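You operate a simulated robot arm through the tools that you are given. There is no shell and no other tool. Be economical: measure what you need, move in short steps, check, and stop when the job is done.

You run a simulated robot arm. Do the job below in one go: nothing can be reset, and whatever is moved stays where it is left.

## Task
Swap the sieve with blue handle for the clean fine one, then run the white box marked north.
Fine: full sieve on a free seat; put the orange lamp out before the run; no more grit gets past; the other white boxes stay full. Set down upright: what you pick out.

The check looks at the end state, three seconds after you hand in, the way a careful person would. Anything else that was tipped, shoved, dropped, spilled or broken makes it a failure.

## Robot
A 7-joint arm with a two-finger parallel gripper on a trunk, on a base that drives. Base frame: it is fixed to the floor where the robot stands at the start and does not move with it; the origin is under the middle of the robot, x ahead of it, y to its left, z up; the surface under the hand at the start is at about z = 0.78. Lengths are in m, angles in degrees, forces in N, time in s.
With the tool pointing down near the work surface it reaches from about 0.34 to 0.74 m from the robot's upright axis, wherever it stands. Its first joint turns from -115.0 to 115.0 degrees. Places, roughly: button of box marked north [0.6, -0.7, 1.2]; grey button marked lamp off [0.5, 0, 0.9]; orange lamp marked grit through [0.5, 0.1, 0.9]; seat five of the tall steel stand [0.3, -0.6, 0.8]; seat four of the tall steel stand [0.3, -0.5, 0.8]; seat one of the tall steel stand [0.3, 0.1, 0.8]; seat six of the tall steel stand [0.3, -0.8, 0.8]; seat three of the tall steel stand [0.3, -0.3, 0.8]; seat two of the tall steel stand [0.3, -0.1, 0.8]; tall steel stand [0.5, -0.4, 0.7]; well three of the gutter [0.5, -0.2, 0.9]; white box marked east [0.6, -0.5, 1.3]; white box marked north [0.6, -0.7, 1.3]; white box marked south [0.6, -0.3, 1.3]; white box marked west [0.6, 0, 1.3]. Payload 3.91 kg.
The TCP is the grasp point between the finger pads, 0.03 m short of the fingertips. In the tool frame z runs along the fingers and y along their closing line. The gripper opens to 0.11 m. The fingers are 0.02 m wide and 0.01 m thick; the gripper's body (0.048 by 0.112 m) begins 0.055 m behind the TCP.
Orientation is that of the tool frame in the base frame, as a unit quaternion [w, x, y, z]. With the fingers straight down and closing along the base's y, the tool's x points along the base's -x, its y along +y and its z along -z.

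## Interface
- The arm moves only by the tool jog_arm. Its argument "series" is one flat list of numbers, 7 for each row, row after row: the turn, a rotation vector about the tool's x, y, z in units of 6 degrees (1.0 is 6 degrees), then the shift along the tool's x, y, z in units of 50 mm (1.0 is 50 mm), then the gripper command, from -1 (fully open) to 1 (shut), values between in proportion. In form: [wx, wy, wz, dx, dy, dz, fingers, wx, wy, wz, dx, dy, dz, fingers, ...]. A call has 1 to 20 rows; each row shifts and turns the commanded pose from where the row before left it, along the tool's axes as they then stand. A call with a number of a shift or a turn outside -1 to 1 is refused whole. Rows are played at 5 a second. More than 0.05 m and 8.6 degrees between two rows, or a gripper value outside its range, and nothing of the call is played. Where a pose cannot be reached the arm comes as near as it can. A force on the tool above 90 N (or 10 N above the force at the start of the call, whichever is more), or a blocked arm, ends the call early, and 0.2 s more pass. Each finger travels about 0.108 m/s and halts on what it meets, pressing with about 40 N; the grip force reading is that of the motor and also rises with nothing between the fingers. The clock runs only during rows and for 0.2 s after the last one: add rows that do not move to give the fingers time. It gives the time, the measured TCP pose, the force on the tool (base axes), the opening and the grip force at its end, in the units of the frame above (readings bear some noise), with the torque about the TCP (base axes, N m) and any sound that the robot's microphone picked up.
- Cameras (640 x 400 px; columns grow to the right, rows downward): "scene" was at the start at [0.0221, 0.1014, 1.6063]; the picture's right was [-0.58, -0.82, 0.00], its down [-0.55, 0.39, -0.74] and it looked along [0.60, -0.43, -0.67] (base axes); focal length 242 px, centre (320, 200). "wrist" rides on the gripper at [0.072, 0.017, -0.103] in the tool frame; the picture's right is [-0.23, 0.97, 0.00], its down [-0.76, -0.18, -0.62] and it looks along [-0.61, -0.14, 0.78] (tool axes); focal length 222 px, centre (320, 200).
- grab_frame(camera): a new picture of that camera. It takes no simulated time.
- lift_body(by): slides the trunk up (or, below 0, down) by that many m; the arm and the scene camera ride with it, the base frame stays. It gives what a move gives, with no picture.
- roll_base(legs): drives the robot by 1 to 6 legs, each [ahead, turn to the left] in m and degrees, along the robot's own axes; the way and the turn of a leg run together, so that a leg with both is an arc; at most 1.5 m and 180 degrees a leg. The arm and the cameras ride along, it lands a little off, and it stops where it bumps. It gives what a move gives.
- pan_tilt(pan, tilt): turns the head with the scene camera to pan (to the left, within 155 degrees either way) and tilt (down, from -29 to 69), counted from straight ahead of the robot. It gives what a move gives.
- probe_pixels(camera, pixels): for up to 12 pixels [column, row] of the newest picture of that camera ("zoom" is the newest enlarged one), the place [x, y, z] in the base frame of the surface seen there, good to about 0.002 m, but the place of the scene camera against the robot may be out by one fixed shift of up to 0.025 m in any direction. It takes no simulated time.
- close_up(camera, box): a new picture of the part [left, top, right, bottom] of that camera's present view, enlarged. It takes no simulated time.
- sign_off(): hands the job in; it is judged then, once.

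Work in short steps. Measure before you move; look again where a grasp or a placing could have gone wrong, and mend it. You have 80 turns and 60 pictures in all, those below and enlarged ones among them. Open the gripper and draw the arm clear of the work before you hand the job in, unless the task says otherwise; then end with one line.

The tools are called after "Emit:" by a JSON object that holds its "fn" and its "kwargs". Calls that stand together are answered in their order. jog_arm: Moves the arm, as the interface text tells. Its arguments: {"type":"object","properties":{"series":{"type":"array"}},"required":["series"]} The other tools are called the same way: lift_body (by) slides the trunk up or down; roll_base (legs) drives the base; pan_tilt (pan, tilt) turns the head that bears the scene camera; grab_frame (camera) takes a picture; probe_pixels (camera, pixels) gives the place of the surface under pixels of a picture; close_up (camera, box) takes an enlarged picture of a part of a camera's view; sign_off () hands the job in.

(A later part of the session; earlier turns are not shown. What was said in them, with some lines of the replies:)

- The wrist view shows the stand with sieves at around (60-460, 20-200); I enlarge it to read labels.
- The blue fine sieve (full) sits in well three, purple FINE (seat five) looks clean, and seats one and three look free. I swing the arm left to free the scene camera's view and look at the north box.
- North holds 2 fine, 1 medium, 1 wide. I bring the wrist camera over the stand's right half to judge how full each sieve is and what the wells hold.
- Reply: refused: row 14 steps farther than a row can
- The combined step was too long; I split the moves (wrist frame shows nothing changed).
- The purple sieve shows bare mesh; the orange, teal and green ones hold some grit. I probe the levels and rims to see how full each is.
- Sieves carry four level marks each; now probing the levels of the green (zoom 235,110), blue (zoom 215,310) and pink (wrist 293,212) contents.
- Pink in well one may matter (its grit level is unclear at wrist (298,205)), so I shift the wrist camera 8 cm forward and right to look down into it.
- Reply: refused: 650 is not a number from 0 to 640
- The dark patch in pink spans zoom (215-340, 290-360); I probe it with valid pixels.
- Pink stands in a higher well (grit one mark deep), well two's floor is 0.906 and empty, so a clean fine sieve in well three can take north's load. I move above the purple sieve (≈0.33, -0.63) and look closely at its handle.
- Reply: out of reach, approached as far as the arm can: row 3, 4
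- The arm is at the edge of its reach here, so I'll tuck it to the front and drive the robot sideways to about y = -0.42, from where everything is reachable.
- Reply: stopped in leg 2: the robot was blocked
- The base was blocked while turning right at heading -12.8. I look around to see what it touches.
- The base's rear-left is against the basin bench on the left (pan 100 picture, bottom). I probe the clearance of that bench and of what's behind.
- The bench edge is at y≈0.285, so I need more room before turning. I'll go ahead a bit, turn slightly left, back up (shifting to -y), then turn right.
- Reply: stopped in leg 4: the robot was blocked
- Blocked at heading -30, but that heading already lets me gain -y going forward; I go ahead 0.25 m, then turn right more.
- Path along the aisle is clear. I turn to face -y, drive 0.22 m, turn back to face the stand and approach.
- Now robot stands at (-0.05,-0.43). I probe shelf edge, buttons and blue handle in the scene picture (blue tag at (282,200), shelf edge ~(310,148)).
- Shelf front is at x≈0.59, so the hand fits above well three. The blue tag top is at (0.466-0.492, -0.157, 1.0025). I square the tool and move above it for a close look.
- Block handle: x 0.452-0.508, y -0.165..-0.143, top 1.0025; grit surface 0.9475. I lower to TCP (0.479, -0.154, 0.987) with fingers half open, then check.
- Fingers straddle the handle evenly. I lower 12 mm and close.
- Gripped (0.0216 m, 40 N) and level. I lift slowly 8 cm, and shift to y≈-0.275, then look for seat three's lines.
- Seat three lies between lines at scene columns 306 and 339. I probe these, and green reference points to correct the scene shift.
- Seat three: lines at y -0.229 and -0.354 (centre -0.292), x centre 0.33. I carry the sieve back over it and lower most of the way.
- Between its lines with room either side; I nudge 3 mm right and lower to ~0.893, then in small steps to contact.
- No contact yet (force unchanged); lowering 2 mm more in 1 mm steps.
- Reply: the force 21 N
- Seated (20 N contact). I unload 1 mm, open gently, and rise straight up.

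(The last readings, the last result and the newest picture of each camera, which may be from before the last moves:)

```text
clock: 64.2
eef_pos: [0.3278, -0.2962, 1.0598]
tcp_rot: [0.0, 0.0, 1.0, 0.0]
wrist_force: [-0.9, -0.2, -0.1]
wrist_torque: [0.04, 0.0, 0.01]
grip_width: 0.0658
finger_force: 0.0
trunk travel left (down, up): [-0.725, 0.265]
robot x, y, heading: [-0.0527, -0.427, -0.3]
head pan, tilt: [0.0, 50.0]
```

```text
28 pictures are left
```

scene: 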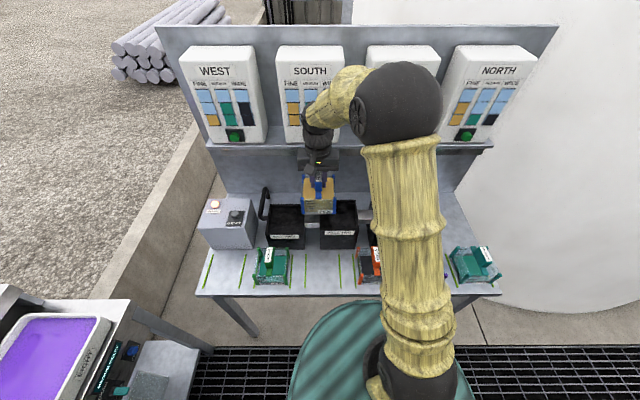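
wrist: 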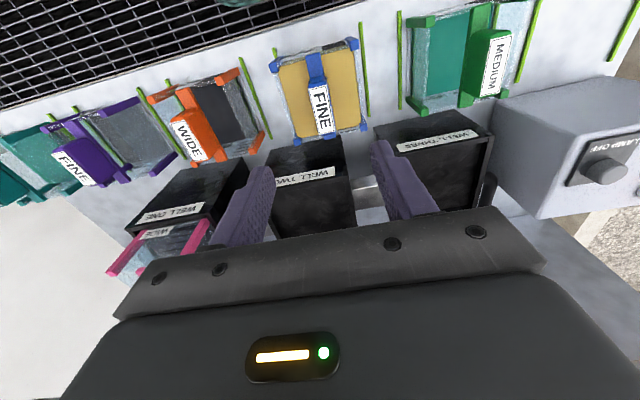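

Blue is upright on seat three. Next I move above the purple sieve (≈0.33, -0.625) and look.

Emit:
{"fn": "jog_arm", "kwargs": {"series": [0, 0, 0, 0, -1, 0, -0.2, 0, 0, 0, 0, -1, 0, -0.2, 0, 0, 0, 0, -1, 0, -0.2, 0, 0, 0, 0, -1, 0, -0.2, 0, 0, 0, 0, -1, 0, -0.2, 0, 0, 0, 0, -1, 0, -0.2, 0, 0, 0, 0, -0.6, 0, -0.2, 0, 0, 0, 0, 0, 0, -0.2]}}

Emit:
{"fn": "close_up", "kwargs": {"camera": "wrist", "box": [220, 0, 460, 190]}}

```text
clock: 66.0
eef_pos: [0.3279, -0.6248, 1.0595]
tcp_rot: [0.0, 0.0, 1.0, 0.0]
wrist_force: [0.5, 1.2, 0.1]
wrist_torque: [-0.01, -0.03, 0.04]
grip_width: 0.0659
finger_force: 0.0
trunk travel left (down, up): [-0.725, 0.265]
robot x, y, heading: [-0.0554, -0.4271, -0.1]
head pan, tilt: [0.0, 50.0]
```

```text
2.11 times, centred on (340, 95) of wrist
```

zoom: 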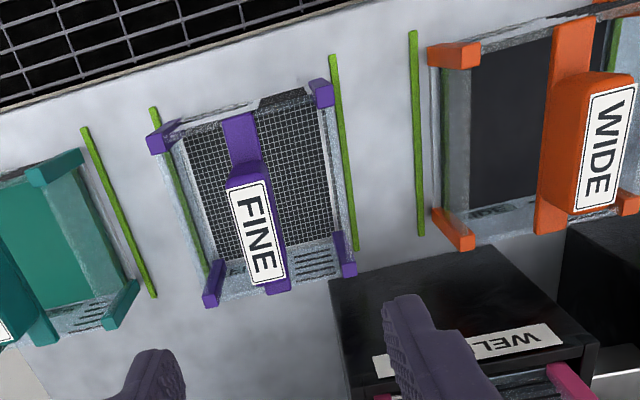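

Purple handle label at zoom (258,232). I probe handle and post corners.

Emit:
{"fn": "probe_pixels", "kwargs": {"camera": "zoom", "pixels": [[236, 195], [265, 187], [254, 280], [282, 272], [240, 130], [158, 140], [320, 92], [212, 290], [345, 265], [285, 100], [310, 130], [258, 232]]}}

```text
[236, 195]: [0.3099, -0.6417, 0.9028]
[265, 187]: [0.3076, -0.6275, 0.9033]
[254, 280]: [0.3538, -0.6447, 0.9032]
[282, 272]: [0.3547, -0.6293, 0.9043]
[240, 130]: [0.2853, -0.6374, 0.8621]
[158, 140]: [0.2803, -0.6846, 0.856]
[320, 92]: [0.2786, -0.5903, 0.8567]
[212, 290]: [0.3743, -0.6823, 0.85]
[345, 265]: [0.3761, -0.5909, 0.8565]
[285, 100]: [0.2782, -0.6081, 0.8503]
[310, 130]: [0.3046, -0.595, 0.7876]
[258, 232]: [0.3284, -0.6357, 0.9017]
```

Handle centre (0.331, -0.636). I align and descend to TCP z≈0.900, then check.

Emit:
{"fn": "jog_arm", "kwargs": {"series": [0, 0, 0, -0.04, -0.22, 0, -0.2, 0, 0, 0, 0, 0, 0.8, -0.2, 0, 0, 0, 0, 0, 0.8, -0.2, 0, 0, 0, 0, 0, 0.8, -0.2, 0, 0, 0, 0, 0, 0.8, -0.2, 0, 0, 0, 0, 0, 0, -0.2]}}

Emit:
{"fn": "grab_frame", "kwargs": {"camera": "wrist"}}

```text
clock: 67.4
eef_pos: [0.3294, -0.634, 0.8991]
tcp_rot: [0.0, 0.001, 1.0, 0.0]
wrist_force: [-0.6, -0.6, 0.1]
wrist_torque: [0.03, -0.07, -0.01]
grip_width: 0.0661
finger_force: 0.0
trunk travel left (down, up): [-0.725, 0.265]
robot x, y, heading: [-0.0514, -0.4337, -0.2]
head pan, tilt: [0.0, 50.0]
```

```text
26 pictures are left
```

wrist: 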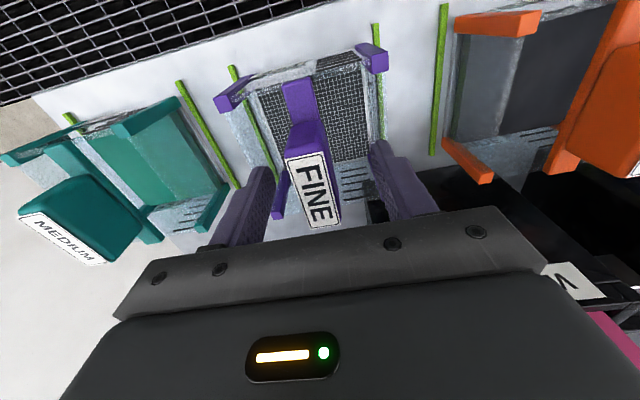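

Aligned. I lower 10 mm, close, lift slowly.

Emit:
{"fn": "jog_arm", "kwargs": {"series": [0, 0, 0, 0, -0.02, 0.2, -0.2, 0, 0, 0, 0, 0, 0, 0.3, 0, 0, 0, 0, 0, 0, 0.8, 0, 0, 0, 0, 0, 0, 1, 0, 0, 0, 0, 0, 0, 1, 0, 0, 0, 0, 0, -0.2, 1, 0, 0, 0, 0, 0, -0.4, 1, 0, 0, 0, 0, 0, -0.8, 1, 0, 0, 0, 0, 0, -0.8, 1, 0, 0, 0, 0, 0, -0.8, 1, 0, 0, 0, 0, 0, -0.4, 1, 0, 0, 0, 0, 0, 0, 1]}}

Emit:
{"fn": "grab_frame", "kwargs": {"camera": "wrist"}}

```text
clock: 70.0
eef_pos: [0.3329, -0.6363, 1.0566]
tcp_rot: [0.0, 0.0, 1.0, 0.0]
wrist_force: [0.2, -0.5, -2.0]
wrist_torque: [0.0, -0.01, 0.01]
grip_width: 0.0214
finger_force: 40.2
trunk travel left (down, up): [-0.725, 0.265]
robot x, y, heading: [-0.0505, -0.4313, -0.3]
head pan, tilt: [0.0, 50.0]
```

```text
25 pictures are left
```

wrist: 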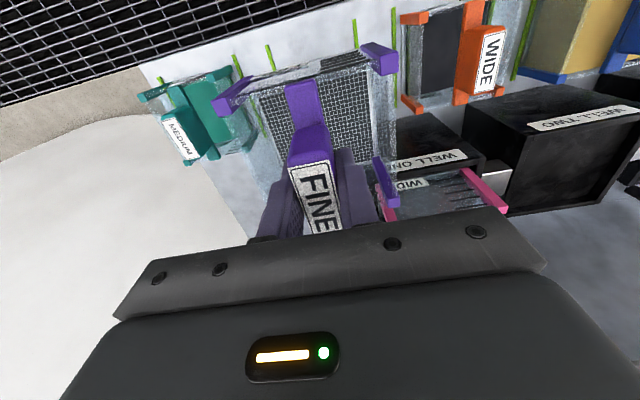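

Held level. I raise 2.5 cm more, carry along y to -0.155 and forward over well three.

Emit:
{"fn": "jog_arm", "kwargs": {"series": [0, 0, 0, 0, 0, -0.5, 1, 0, 0, 0, 0, 0.4, 0, 1, 0, 0, 0, 0, 0.8, 0, 1, 0, 0, 0, 0, 0.9, 0, 1, 0, 0, 0, 0, 0.9, 0, 1, 0, 0, 0, 0, 0.9, 0, 1, 0, 0, 0, 0, 0.9, 0, 1, 0, 0, 0, 0, 0.9, 0, 1, 0, 0, 0, 0, 0.9, 0, 1, 0, 0, 0, 0, 0.9, 0, 1, 0, 0, 0, 0, 0.9, 0, 1, 0, 0, 0, 0, 0.8, 0, 1, 0, 0, 0, 0, 0.4, 0, 1, 0, 0, 0, -0.5, 0, 0, 1, 0, 0, 0, -0.9, 0, 0, 1, 0, 0, 0, -0.9, 0, 0, 1, 0, 0, 0, -0.6, 0, 0, 1, 0, 0, 0, 0, 0, 0, 1]}}

Emit:
{"fn": "grab_frame", "kwargs": {"camera": "wrist"}}

```text
clock: 73.8
eef_pos: [0.4769, -0.1586, 1.0809]
tcp_rot: [0.0, 0.0, 1.0, 0.0]
wrist_force: [0.4, 0.2, -1.4]
wrist_torque: [0.01, -0.01, -0.01]
grip_width: 0.0214
finger_force: 39.9
trunk travel left (down, up): [-0.725, 0.265]
robot x, y, heading: [-0.0515, -0.4296, -0.3]
head pan, tilt: [0.0, 50.0]
```

```text
24 pictures are left
```

wrist: 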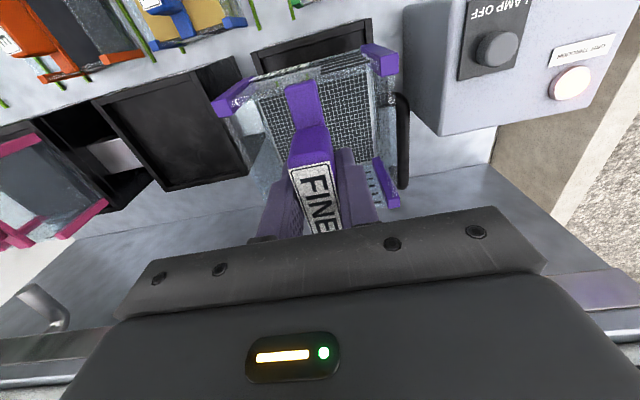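

Nearly aligned; I fine-adjust (+3 mm x, +4 mm y) and lower to just above the seat of the well.

Emit:
{"fn": "jog_arm", "kwargs": {"series": [0, 0, 0, -0.06, 0.08, 0.2, 1, 0, 0, 0, 0, 0, 0.4, 1, 0, 0, 0, 0, 0, 0.4, 1, 0, 0, 0, 0, 0, 0.3, 1, 0, 0, 0, 0, 0, 0, 1, 0, 0, 0, 0, 0, 0, 1]}}

Emit:
{"fn": "grab_frame", "kwargs": {"camera": "wrist"}}

Emit:
{"fn": "close_up", "kwargs": {"camera": "scene", "box": [220, 150, 360, 260]}}

```text
clock: 75.2
eef_pos: [0.48, -0.1525, 1.0155]
tcp_rot: [0.0, 0.0, 1.0, 0.0]
wrist_force: [-0.1, 0.0, -0.9]
wrist_torque: [0.01, 0.0, -0.02]
grip_width: 0.0218
finger_force: 39.8
trunk travel left (down, up): [-0.725, 0.265]
robot x, y, heading: [-0.054, -0.4319, -0.2]
head pan, tilt: [0.0, 50.0]
```

```text
23 pictures are left
```

wrist: 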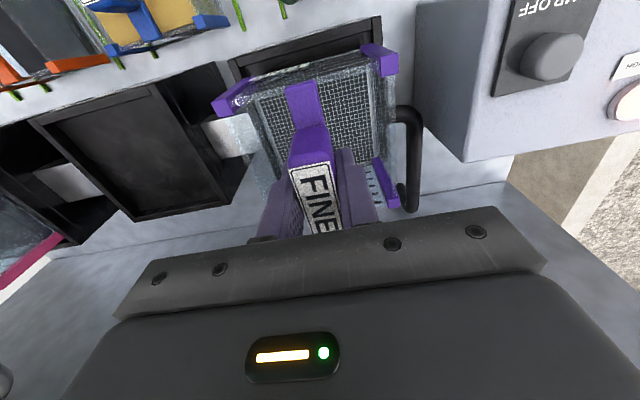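

```text
3.64 times, centred on (290, 205) of scene
```

zoom: 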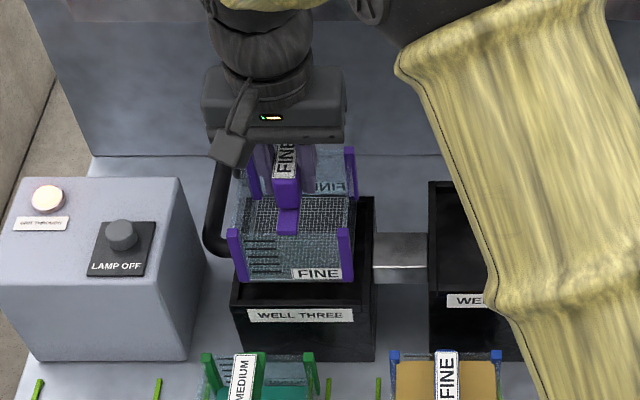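

Matches the blue sieve's earlier pose relative to the well. Lowering 20 mm, then 1 mm steps towards contact.

Emit:
{"fn": "jog_arm", "kwargs": {"series": [0, 0, 0, 0, -0.03, 0.2, 1, 0, 0, 0, 0, 0, 0.2, 1, 0, 0, 0, 0, 0, 0.08, 1, 0, 0, 0, 0, 0, 0.02, 1, 0, 0, 0, 0, 0, 0, 1, 0, 0, 0, 0, 0, 0, 1]}}

```text
clock: 76.6
eef_pos: [0.4794, -0.1542, 0.9921]
tcp_rot: [0.001, 0.0, 1.0, -0.001]
wrist_force: [0.0, -1.5, -2.1]
wrist_torque: [0.02, 0.0, -0.01]
grip_width: 0.0217
finger_force: 40.0
trunk travel left (down, up): [-0.725, 0.265]
robot x, y, heading: [-0.047, -0.4293, 0.1]
head pan, tilt: [0.0, 50.0]
```

No contact yet; 1 mm steps further.

Emit:
{"fn": "jog_arm", "kwargs": {"series": [0, 0, 0, 0, 0, 0.02, 1, 0, 0, 0, 0, 0, 0.02, 1, 0, 0, 0, 0, 0, 0.02, 1, 0, 0, 0, 0, 0, 0, 1]}}

```text
clock: 77.6
eef_pos: [0.4787, -0.1546, 0.9896]
tcp_rot: [0.0, 0.0, 1.0, 0.0]
wrist_force: [0.1, -0.7, -1.7]
wrist_torque: [0.01, -0.03, -0.02]
grip_width: 0.0216
finger_force: 40.3
trunk travel left (down, up): [-0.725, 0.265]
robot x, y, heading: [-0.0507, -0.4303, -0.1]
head pan, tilt: [0.0, 50.0]
```

Emit:
{"fn": "jog_arm", "kwargs": {"series": [0, 0, 0, 0, 0, 0.02, 1, 0, 0, 0, 0, 0, 0.02, 1, 0, 0, 0, 0, 0, 0, 1]}}

```text
clock: 78.4
eef_pos: [0.479, -0.1549, 0.9885]
tcp_rot: [0.001, 0.0, 1.0, 0.0]
wrist_force: [-1.4, 0.3, 6.5]
wrist_torque: [-0.1, 0.22, 0.03]
grip_width: 0.0219
finger_force: 40.2
trunk travel left (down, up): [-0.725, 0.265]
robot x, y, heading: [-0.049, -0.4327, 0.1]
head pan, tilt: [0.0, 50.0]
```

Contact at 0.9885 (6.5 N), the height expected for well three's floor. I open and rise, then look.

Emit:
{"fn": "jog_arm", "kwargs": {"series": [0, 0, 0, 0, 0, 0, 0.5, 0, 0, 0, 0, 0, 0, 0, 0, 0, 0, 0, 0, 0, -0.2, 0, 0, 0, 0, 0, 0, -0.2, 0, 0, 0, 0, 0, -0.4, -0.2, 0, 0, 0, 0, 0, -1, -0.2, 0, 0, 0, 0, 0, -1, -0.2, 0, 0, 0, 0, 0, 0, -0.2]}}

Emit:
{"fn": "grab_frame", "kwargs": {"camera": "wrist"}}

Emit:
{"fn": "close_up", "kwargs": {"camera": "scene", "box": [190, 170, 370, 300]}}

```text
clock: 80.2
eef_pos: [0.4783, -0.1512, 1.1089]
tcp_rot: [0.0, 0.0, 1.0, -0.001]
wrist_force: [-0.5, -0.5, -0.6]
wrist_torque: [0.03, 0.0, 0.0]
grip_width: 0.0661
finger_force: 0.2
trunk travel left (down, up): [-0.725, 0.265]
robot x, y, heading: [-0.0505, -0.4308, -0.2]
head pan, tilt: [0.0, 50.0]
```

```text
21 pictures are left
```

wrist: 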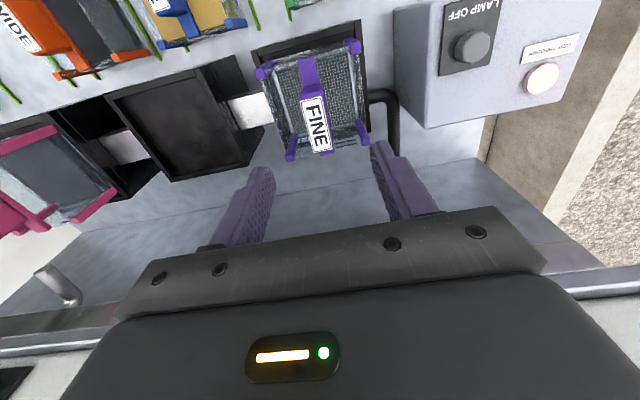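

```text
3.08 times, centred on (280, 235) of scene
```

zoom: 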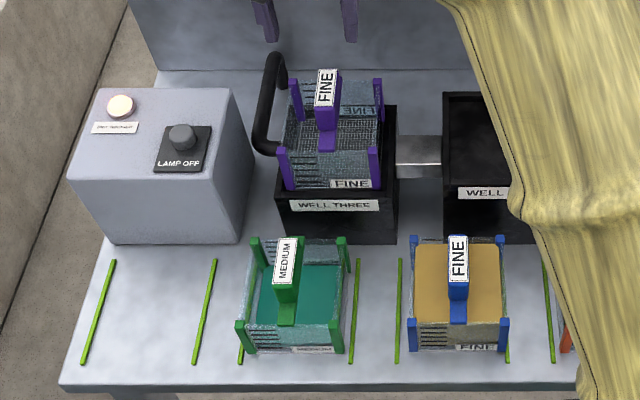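

Purple sits squarely in well three. Now I probe the lamp-off button (wrist (472,47)) and the panel around it, plus purple posts for level.

Emit:
{"fn": "probe_pixels", "kwargs": {"camera": "wrist", "pixels": [[472, 47], [465, 40], [480, 55], [475, 60], [450, 60], [485, 15], [420, 20], [430, 110], [265, 73], [352, 46], [292, 155], [362, 131]]}}

Emit:
{"fn": "close_up", "kwargs": {"camera": "wrist", "box": [390, 0, 610, 130]}}

```text
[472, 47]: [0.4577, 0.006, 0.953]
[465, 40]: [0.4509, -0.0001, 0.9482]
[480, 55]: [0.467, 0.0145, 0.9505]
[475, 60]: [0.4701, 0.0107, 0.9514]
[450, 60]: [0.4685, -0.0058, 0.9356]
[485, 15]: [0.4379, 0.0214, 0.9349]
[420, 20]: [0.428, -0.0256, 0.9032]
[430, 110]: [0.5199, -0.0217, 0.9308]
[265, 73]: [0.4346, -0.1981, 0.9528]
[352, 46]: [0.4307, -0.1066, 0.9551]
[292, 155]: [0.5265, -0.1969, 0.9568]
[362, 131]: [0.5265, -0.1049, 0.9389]
```

```text
2.91 times, centred on (500, 65) of wrist
```

zoom: 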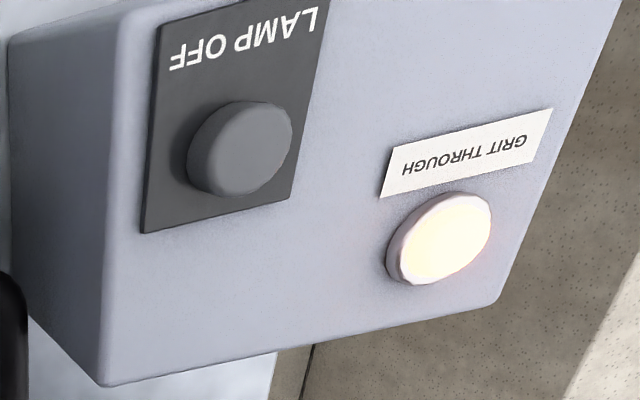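

Button top centre ≈ (0.460, 0.007, 0.952), facing up. I close the fingers, move over it and lower to 1 cm above.

Emit:
{"fn": "jog_arm", "kwargs": {"series": [0, 0, 0, 0, 0.8, 0, 0.5, 0, 0, 0, 0, 0.8, 0, 1, 0, 0, 0, 0.36, 0.8, 0, 1, 0, 0, 0, 0, 0.75, 0, 1, 0, 0, 0, 0, 0, 0.8, 1, 0, 0, 0, 0, 0, 0.8, 1, 0, 0, 0, 0, 0, 0.5, 1, 0, 0, 0, 0, 0, 0, 1, 0, 0, 0, 0, 0, 0, 1]}}

Emit:
{"fn": "grab_frame", "kwargs": {"camera": "wrist"}}

```text
clock: 82.2
eef_pos: [0.46, 0.0051, 1.003]
tcp_rot: [-0.001, 0.0, 1.0, 0.001]
wrist_force: [-0.4, -0.6, 0.2]
wrist_torque: [0.03, 0.0, -0.03]
grip_width: 0.0
finger_force: 38.0
trunk travel left (down, up): [-0.725, 0.265]
robot x, y, heading: [-0.0529, -0.43, -0.1]
head pan, tilt: [0.0, 50.0]
```

```text
18 pictures are left
```

wrist: 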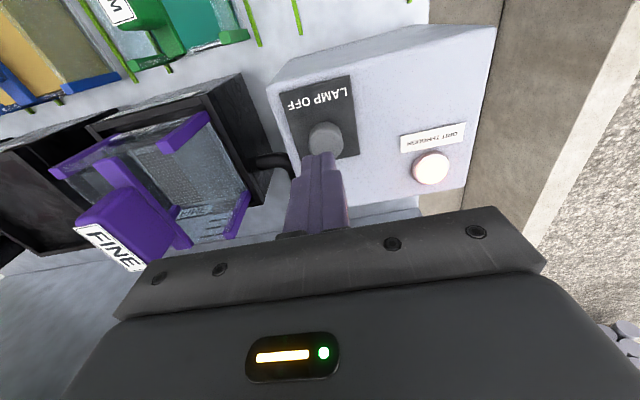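

Fingers are over the button. I press down in small steps and release.

Emit:
{"fn": "jog_arm", "kwargs": {"series": [0, 0, 0, 0, 0, 0.3, 1, 0, 0, 0, 0, 0, 0.08, 1, 0, 0, 0, 0, 0, 0.06, 1, 0, 0, 0, 0, 0, 0.06, 1, 0, 0, 0, 0, 0, 0, 1]}}

Emit:
{"fn": "grab_frame", "kwargs": {"camera": "wrist"}}

```text
clock: 83.4
eef_pos: [0.4615, 0.0046, 0.979]
tcp_rot: [0.0, 0.001, 1.0, 0.0]
wrist_force: [0.4, 1.5, 1.2]
wrist_torque: [0.03, 0.0, 0.02]
grip_width: 0.0
finger_force: 37.0
trunk travel left (down, up): [-0.725, 0.265]
robot x, y, heading: [-0.0537, -0.4284, -0.0]
head pan, tilt: [0.0, 50.0]
```

```text
17 pictures are left
```

wrist: 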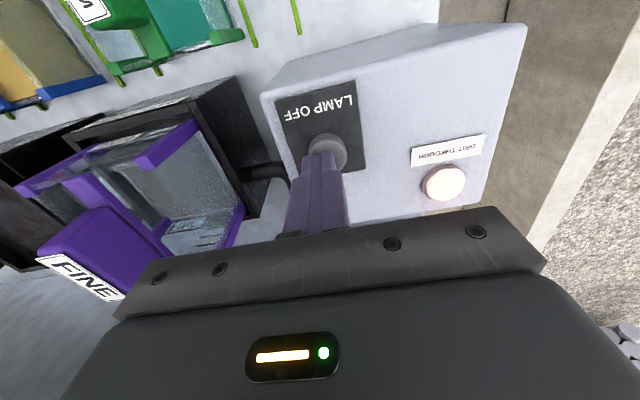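

Only just touching; pressing further in 2 mm steps.

Emit:
{"fn": "jog_arm", "kwargs": {"series": [0, 0, 0, 0, 0, 0.04, 1, 0, 0, 0, 0, 0, 0.04, 1, 0, 0, 0, 0, 0, 0.04, 1, 0, 0, 0, 0, 0, 0.04, 1, 0, 0, 0, 0, 0, 0, 1]}}

Emit:
{"fn": "close_up", "kwargs": {"camera": "scene", "box": [190, 180, 310, 260]}}

```text
clock: 84.6
eef_pos: [0.461, 0.0032, 0.971]
tcp_rot: [0.001, 0.0, 1.0, 0.001]
wrist_force: [2.8, -2.7, 13.8]
wrist_torque: [-0.15, -0.04, -0.02]
grip_width: 0.0
finger_force: 37.4
trunk travel left (down, up): [-0.725, 0.265]
robot x, y, heading: [-0.0503, -0.4309, -0.3]
head pan, tilt: [0.0, 50.0]
heard: click
```

```text
5.00 times, centred on (250, 220) of scene
```

zoom: 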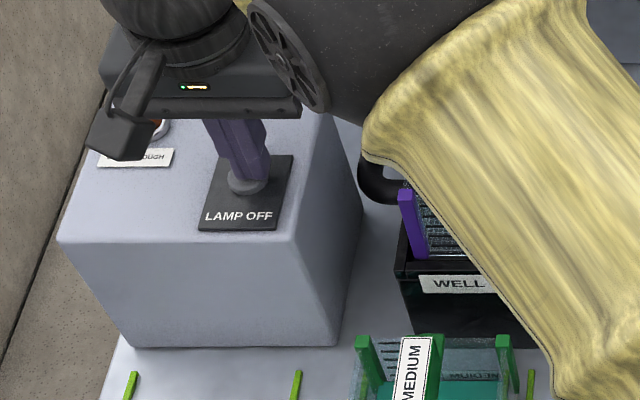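

Clicked. I rise, and check the lamp is out.

Emit:
{"fn": "jog_arm", "kwargs": {"series": [0, 0, 0, 0, 0, -0.4, 1, 0, 0, 0, 0, 0, -1, 1, 0, 0, 0, 0, 0, -1, 1, 0, 0, 0, 0, 0, -0.6, 1, 0, 0, 0, 0, 0, 0, 1]}}

Emit:
{"fn": "grab_frame", "kwargs": {"camera": "wrist"}}

```text
clock: 85.8
eef_pos: [0.4607, 0.0044, 1.1191]
tcp_rot: [0.0, -0.001, 1.0, 0.0]
wrist_force: [0.1, -0.7, -0.4]
wrist_torque: [0.02, 0.04, 0.0]
grip_width: 0.0001
finger_force: 37.5
trunk travel left (down, up): [-0.725, 0.265]
robot x, y, heading: [-0.0518, -0.4286, -0.1]
head pan, tilt: [0.0, 50.0]
```

```text
15 pictures are left
```

wrist: 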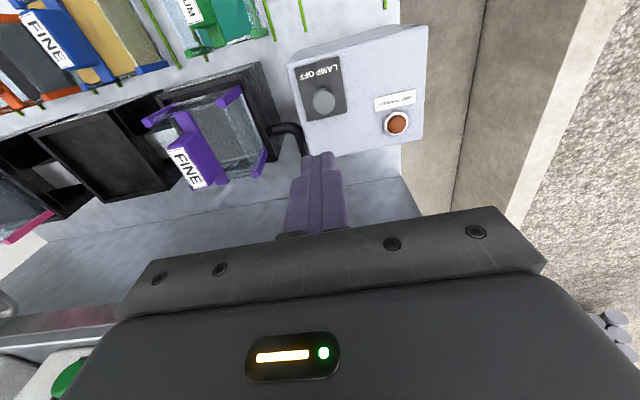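

Lamp is out. I draw back to x≈0.33, travel to y≈-0.72, and locate the north button.

Emit:
{"fn": "jog_arm", "kwargs": {"series": [0, 0, 0, 0.9, 0, 0, 1, 0, 0, 0, 0.9, 0, 0, 1, 0, 0, 0, 0.8, 0, 0, 1, 0, 0, 0, 0, -1, 0, 1, 0, 0, 0, 0, -1, 0, 1, 0, 0, 0, 0, -1, 0, 1, 0, 0, 0, 0, -1, 0, 1, 0, 0, 0, 0, -1, 0, 1, 0, 0, 0, 0, -1, 0, 1, 0, 0, 0, 0, -1, 0, 1, 0, 0, 0, 0, -1, 0, 1, 0, 0, 0, 0, -1, 0, 1, 0, 0, 0, 0, -1, 0, 1, 0, 0, 0, 0, -1, 0, 1, 0, 0, 0, 0, -1, 0, 1, 0, 0, 0, 0, -1, 0, 1, 0, 0, 0, 0, -1, 0, 1, 0, 0, 0, 0, -0.5, 0, 1, 0, 0, 0, 0, 0, 0, 1]}}

Emit:
{"fn": "pan_tilt", "kwargs": {"pan": -10, "tilt": 38}}

Emit:
{"fn": "grab_frame", "kwargs": {"camera": "scene"}}

Emit:
{"fn": "grab_frame", "kwargs": {"camera": "wrist"}}

```text
clock: 89.8
eef_pos: [0.3331, -0.7219, 1.1204]
tcp_rot: [0.0, -0.001, 1.0, 0.0]
wrist_force: [-0.3, 0.0, -0.2]
wrist_torque: [0.02, 0.0, 0.02]
grip_width: 0.0
finger_force: 37.3
trunk travel left (down, up): [-0.725, 0.265]
robot x, y, heading: [-0.0514, -0.4324, -0.0]
head pan, tilt: [0.0, 50.0]
```

```text
clock: 90.5
eef_pos: [0.3334, -0.7216, 1.1182]
tcp_rot: [0.001, -0.001, 1.0, 0.0]
wrist_force: [-0.8, -0.3, -0.3]
wrist_torque: [0.01, 0.0, -0.01]
grip_width: 0.0
finger_force: 37.6
trunk travel left (down, up): [-0.725, 0.265]
robot x, y, heading: [-0.0493, -0.434, -0.3]
head pan, tilt: [-10.0, 38.0]
```

```text
14 pictures are left
```

scene: 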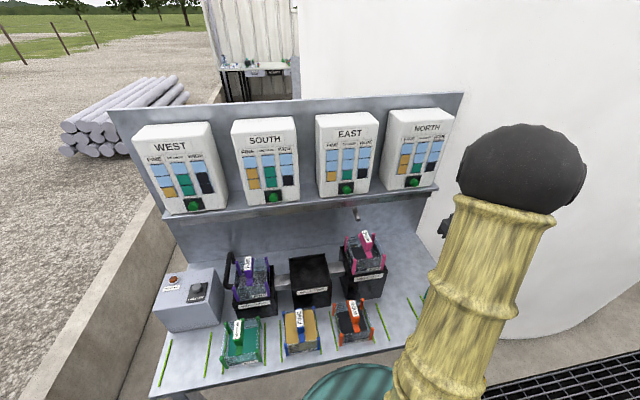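

```text
13 pictures are left
```

wrist: 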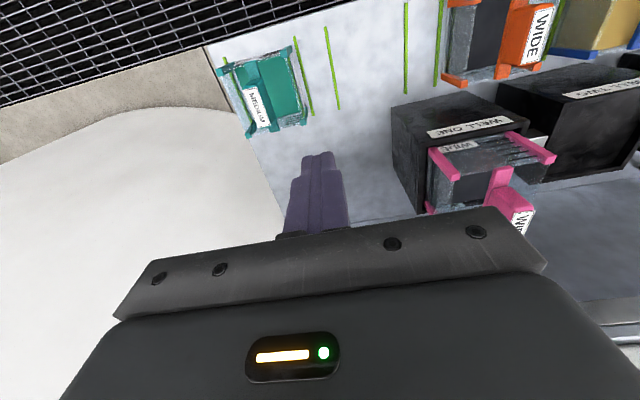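

North's button is at scene (412,182). I enlarge and probe it, its plate, the shelf lip, and references for the scene shift.

Emit:
{"fn": "close_up", "kwargs": {"camera": "scene", "box": [360, 95, 480, 225]}}

Emit:
{"fn": "probe_pixels", "kwargs": {"camera": "scene", "pixels": [[412, 182], [412, 185], [412, 179], [405, 187], [422, 190], [412, 195], [423, 128], [392, 185], [196, 287], [248, 258], [172, 280], [346, 189]]}}

```text
3.08 times, centred on (420, 160) of scene
```

zoom: 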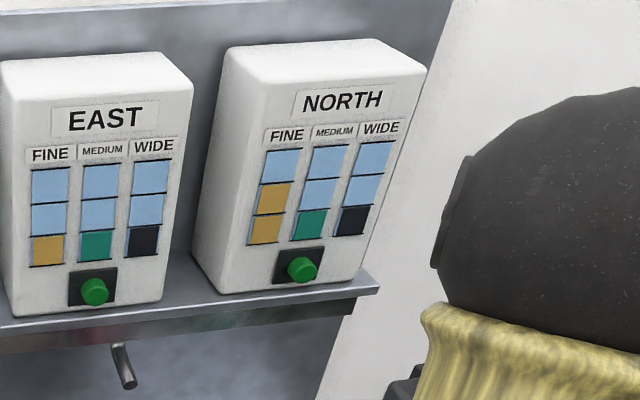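

```text
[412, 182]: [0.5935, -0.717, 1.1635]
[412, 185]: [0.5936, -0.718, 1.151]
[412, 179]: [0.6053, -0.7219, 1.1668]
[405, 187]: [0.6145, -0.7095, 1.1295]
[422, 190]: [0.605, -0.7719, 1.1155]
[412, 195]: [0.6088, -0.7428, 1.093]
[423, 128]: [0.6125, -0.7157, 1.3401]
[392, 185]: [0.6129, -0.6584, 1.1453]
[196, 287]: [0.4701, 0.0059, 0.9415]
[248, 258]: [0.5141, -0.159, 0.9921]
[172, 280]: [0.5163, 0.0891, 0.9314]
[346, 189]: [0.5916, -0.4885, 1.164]
```

Correcting the scene shift (+0.010, +0.002, -0.0105), the north button centre is ≈(0.583, -0.721, 1.166), facing -x. I raise to that height and turn the tool to point forward.

Emit:
{"fn": "jog_arm", "kwargs": {"series": [0, 0, 0, 0, 0, -0.96, 1, 0, -1, 0, 0, 0, 0, 1, 0, -1, 0, 0, 0, 0, 1, 0, -1, 0, 0, 0, 0, 1, 0, -1, 0, 0, 0, 0, 1, 0, -1, 0, 0, 0, 0, 1, 0, -1, 0, 0, 0, 0, 1, 0, -1, 0, 0, 0, 0, 1, 0, -1, 0, 0, 0, 0, 1, 0, -1, 0, 0, 0, 0, 1, 0, -1, 0, 0, 0, 0, 1, 0, -1, 0, 0, 0, 0, 1, 0, -1, 0, 0, 0, 0, 1, 0, -1, 0, 0, 0, 0, 1, 0, -1, 0, 0, 0, 0, 1, 0, -1, 0, 0, 0, 0, 1, 0, 0, 0, 0, 0, 0, 1]}}

Emit:
{"fn": "grab_frame", "kwargs": {"camera": "wrist"}}

```text
clock: 94.1
eef_pos: [0.3315, -0.7219, 1.1686]
tcp_rot: [0.708, 0.0, 0.707, 0.0]
wrist_force: [-0.3, 0.7, 0.1]
wrist_torque: [-0.01, 0.02, 0.01]
grip_width: 0.0
finger_force: 37.9
trunk travel left (down, up): [-0.725, 0.265]
robot x, y, heading: [-0.0483, -0.4326, -0.2]
head pan, tilt: [-10.0, 38.0]
```

```text
11 pictures are left
```

wrist: 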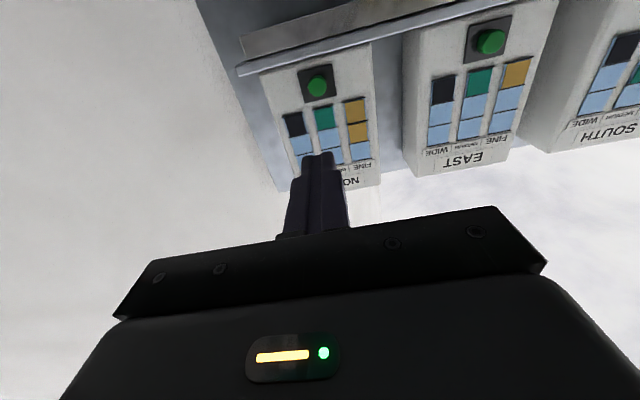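

The tool points forward. The wrist camera sees the north button at (317,85); I probe it directly.

Emit:
{"fn": "probe_pixels", "kwargs": {"camera": "wrist", "pixels": [[317, 85], [313, 85], [322, 85], [318, 79], [317, 92], [306, 72], [331, 72], [330, 98], [300, 60], [320, 120], [270, 62], [318, 46]]}}

```text
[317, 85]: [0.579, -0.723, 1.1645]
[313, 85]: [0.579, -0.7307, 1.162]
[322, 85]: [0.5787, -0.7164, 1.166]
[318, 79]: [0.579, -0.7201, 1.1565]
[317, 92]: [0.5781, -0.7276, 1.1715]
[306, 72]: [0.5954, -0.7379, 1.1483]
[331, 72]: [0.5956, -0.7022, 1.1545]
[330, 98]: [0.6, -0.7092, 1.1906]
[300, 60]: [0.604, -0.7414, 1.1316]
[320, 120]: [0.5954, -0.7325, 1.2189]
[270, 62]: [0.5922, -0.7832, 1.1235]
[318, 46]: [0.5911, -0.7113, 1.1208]
```

Button face at (0.579, -0.7225, 1.165). I lower 3 mm and advance to ~1 cm short of it.

Emit:
{"fn": "jog_arm", "kwargs": {"series": [0, 0, 0, 0.07, 0, 0.8, 1, 0, 0, 0, 0, 0, 0.9, 1, 0, 0, 0, 0, 0, 0.9, 1, 0, 0, 0, 0, 0, 0.9, 1, 0, 0, 0, 0, 0, 0.6, 1, 0, 0, 0, 0, 0, 0, 1]}}

Emit:
{"fn": "grab_frame", "kwargs": {"camera": "wrist"}}

```text
clock: 95.5
eef_pos: [0.5346, -0.7213, 1.1662]
tcp_rot: [0.707, 0.0, 0.707, 0.0]
wrist_force: [0.5, 0.5, -0.3]
wrist_torque: [0.01, -0.03, 0.0]
grip_width: 0.0003
finger_force: 37.8
trunk travel left (down, up): [-0.725, 0.265]
robot x, y, heading: [-0.0476, -0.4325, 0.1]
head pan, tilt: [-10.0, 38.0]
```

```text
10 pictures are left
```

wrist: 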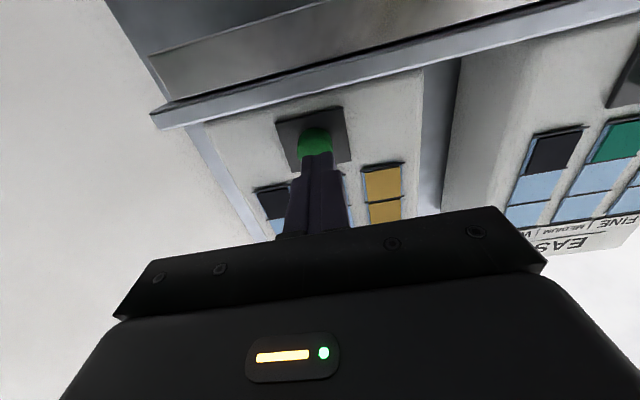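

Fingertips are centred on the button. I press forward in small steps.

Emit:
{"fn": "jog_arm", "kwargs": {"series": [0, 0, 0, 0, 0, 0.2, 1, 0, 0, 0, 0, 0, 0.08, 1, 0, 0, 0, 0, 0, 0.05, 1, 0, 0, 0, 0, 0, 0.05, 1, 0, 0, 0, 0, 0, 0, 1]}}

```text
clock: 96.7
eef_pos: [0.5545, -0.7212, 1.1653]
tcp_rot: [0.707, 0.0, 0.707, 0.0]
wrist_force: [-2.3, 1.1, 0.5]
wrist_torque: [0.0, -0.01, 0.04]
grip_width: 0.0002
finger_force: 37.7
trunk travel left (down, up): [-0.725, 0.265]
robot x, y, heading: [-0.0498, -0.4342, -0.3]
head pan, tilt: [-10.0, 38.0]
heard: click
```

Clicked. I draw back 15 cm straight away and look at the result.

Emit:
{"fn": "jog_arm", "kwargs": {"series": [0, 0, 0, 0, 0, -0.4, 1, 0, 0, 0, 0, 0, -0.9, 1, 0, 0, 0, 0, 0, -0.9, 1, 0, 0, 0, 0, 0, -0.9, 1, 0, 0, 0, 0, 0, -0.9, 1, 0, 0, 0, 0, 0, 0, 1, 0, 0, 0, 0, 0, 0, 1]}}

Emit:
{"fn": "grab_frame", "kwargs": {"camera": "scene"}}

Emit:
{"fn": "close_up", "kwargs": {"camera": "scene", "box": [150, 220, 400, 380]}}

```text
clock: 98.3
eef_pos: [0.3573, -0.723, 1.1659]
tcp_rot: [0.707, 0.0, 0.707, 0.0]
wrist_force: [0.2, 0.3, 0.0]
wrist_torque: [-0.01, 0.03, -0.03]
grip_width: 0.0
finger_force: 38.1
trunk travel left (down, up): [-0.725, 0.265]
robot x, y, heading: [-0.0522, -0.4289, 0.1]
head pan, tilt: [-10.0, 38.0]
```

```text
9 pictures are left
```

scene: 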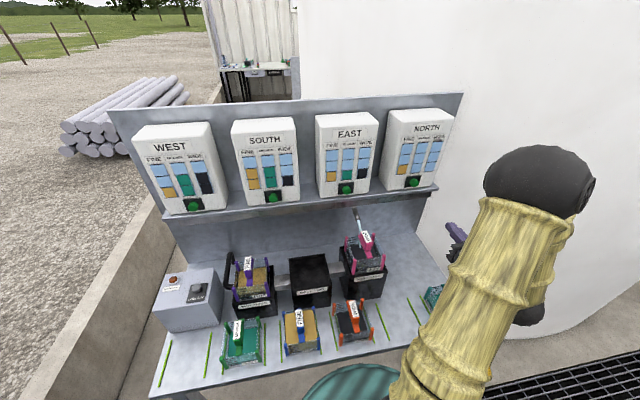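

```text
2.50 times, centred on (275, 300) of scene
```

zoom: 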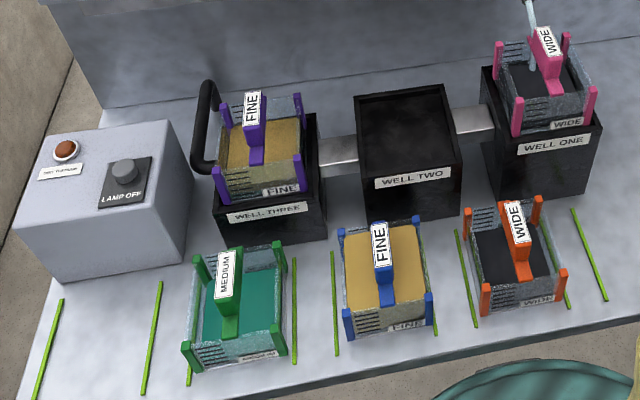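

North is emptying, grit caught in the purple sieve, lamp dark. I draw the arm back/open the gripper and wait for the run to finish.

Emit:
{"fn": "jog_arm", "kwargs": {"series": [0, 0, 0, 0, 0, 0, 0.5, 0, 0, 0, 0, 0, 0, 0, 0, 0, 0, 0, 0, 0, -0.5, 0, 0, 0, 0, 0, 0, -0.5, 0, 0, 0, 0, 0, 0, -0.5, 0, 0, 0, 0, 0, 0, -0.5, 0, 0, 0, 0, 0, 0, -0.5, 0, 0, 0, 0, 0, 0, -0.5, 0, 0, 0, 0, 0, 0, -0.5, 0, 0, 0, 0, 0, 0, -0.5, 0, 0, 0, 0, 0, 0, -0.5, 0, 0, 0, 0, 0, 0, -0.5, 0, 0, 0, 0, 0, 0, -0.5, 0, 0, 0, 0, 0, 0, -0.5, 0, 0, 0, 0, 0, 0, -0.5, 0, 0, 0, 0, 0, 0, -0.5, 0, 0, 0, 0, 0, 0, -0.5, 0, 0, 0, 0, 0, 0, -0.5, 0, 0, 0, 0, 0, 0, -0.5]}}

Emit:
{"fn": "close_up", "kwargs": {"camera": "scene", "box": [120, 90, 480, 315]}}

Emit:
{"fn": "close_up", "kwargs": {"camera": "scene", "box": [150, 220, 400, 380]}}

```text
clock: 102.3
eef_pos: [0.357, -0.7232, 1.1651]
tcp_rot: [0.707, -0.001, 0.707, 0.0]
wrist_force: [-0.6, 0.7, 0.1]
wrist_torque: [-0.02, 0.0, 0.01]
grip_width: 0.0826
finger_force: 0.0
trunk travel left (down, up): [-0.725, 0.265]
robot x, y, heading: [-0.0474, -0.4287, -0.2]
head pan, tilt: [-10.0, 38.0]
```

```text
1.78 times, centred on (300, 202) of scene
```

zoom: 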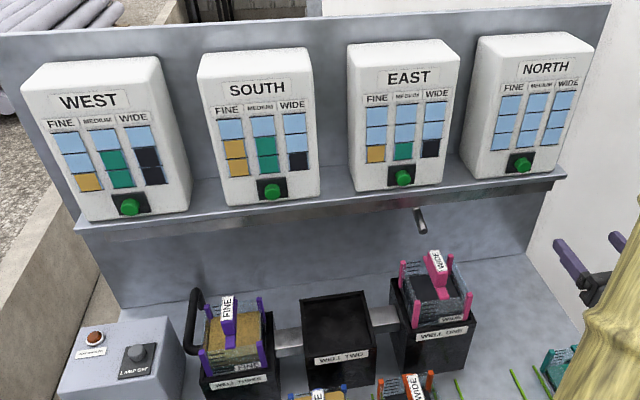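

```text
2.50 times, centred on (275, 300) of scene
```

zoom: 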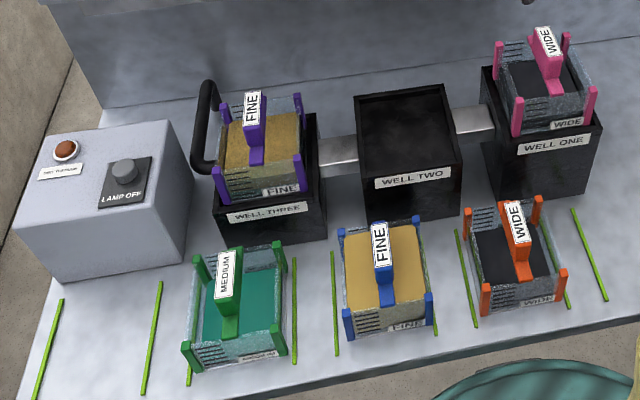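

North is empty, the flow has stopped, the lamp is dark, the other boxes are unchanged, the full blue sieve stands upright on seat three and the arm is clear with the gripper open, so I hand in.

Emit:
{"fn": "sign_off", "kwargs": {}}

```text
The job is handed in.
```

The clean purple-handled fine sieve is in well three, and the full blue-handled one stands upright on seat three. I put the orange lamp out before running north, and it stayed out. North is now empty, and west, south and east still show full.
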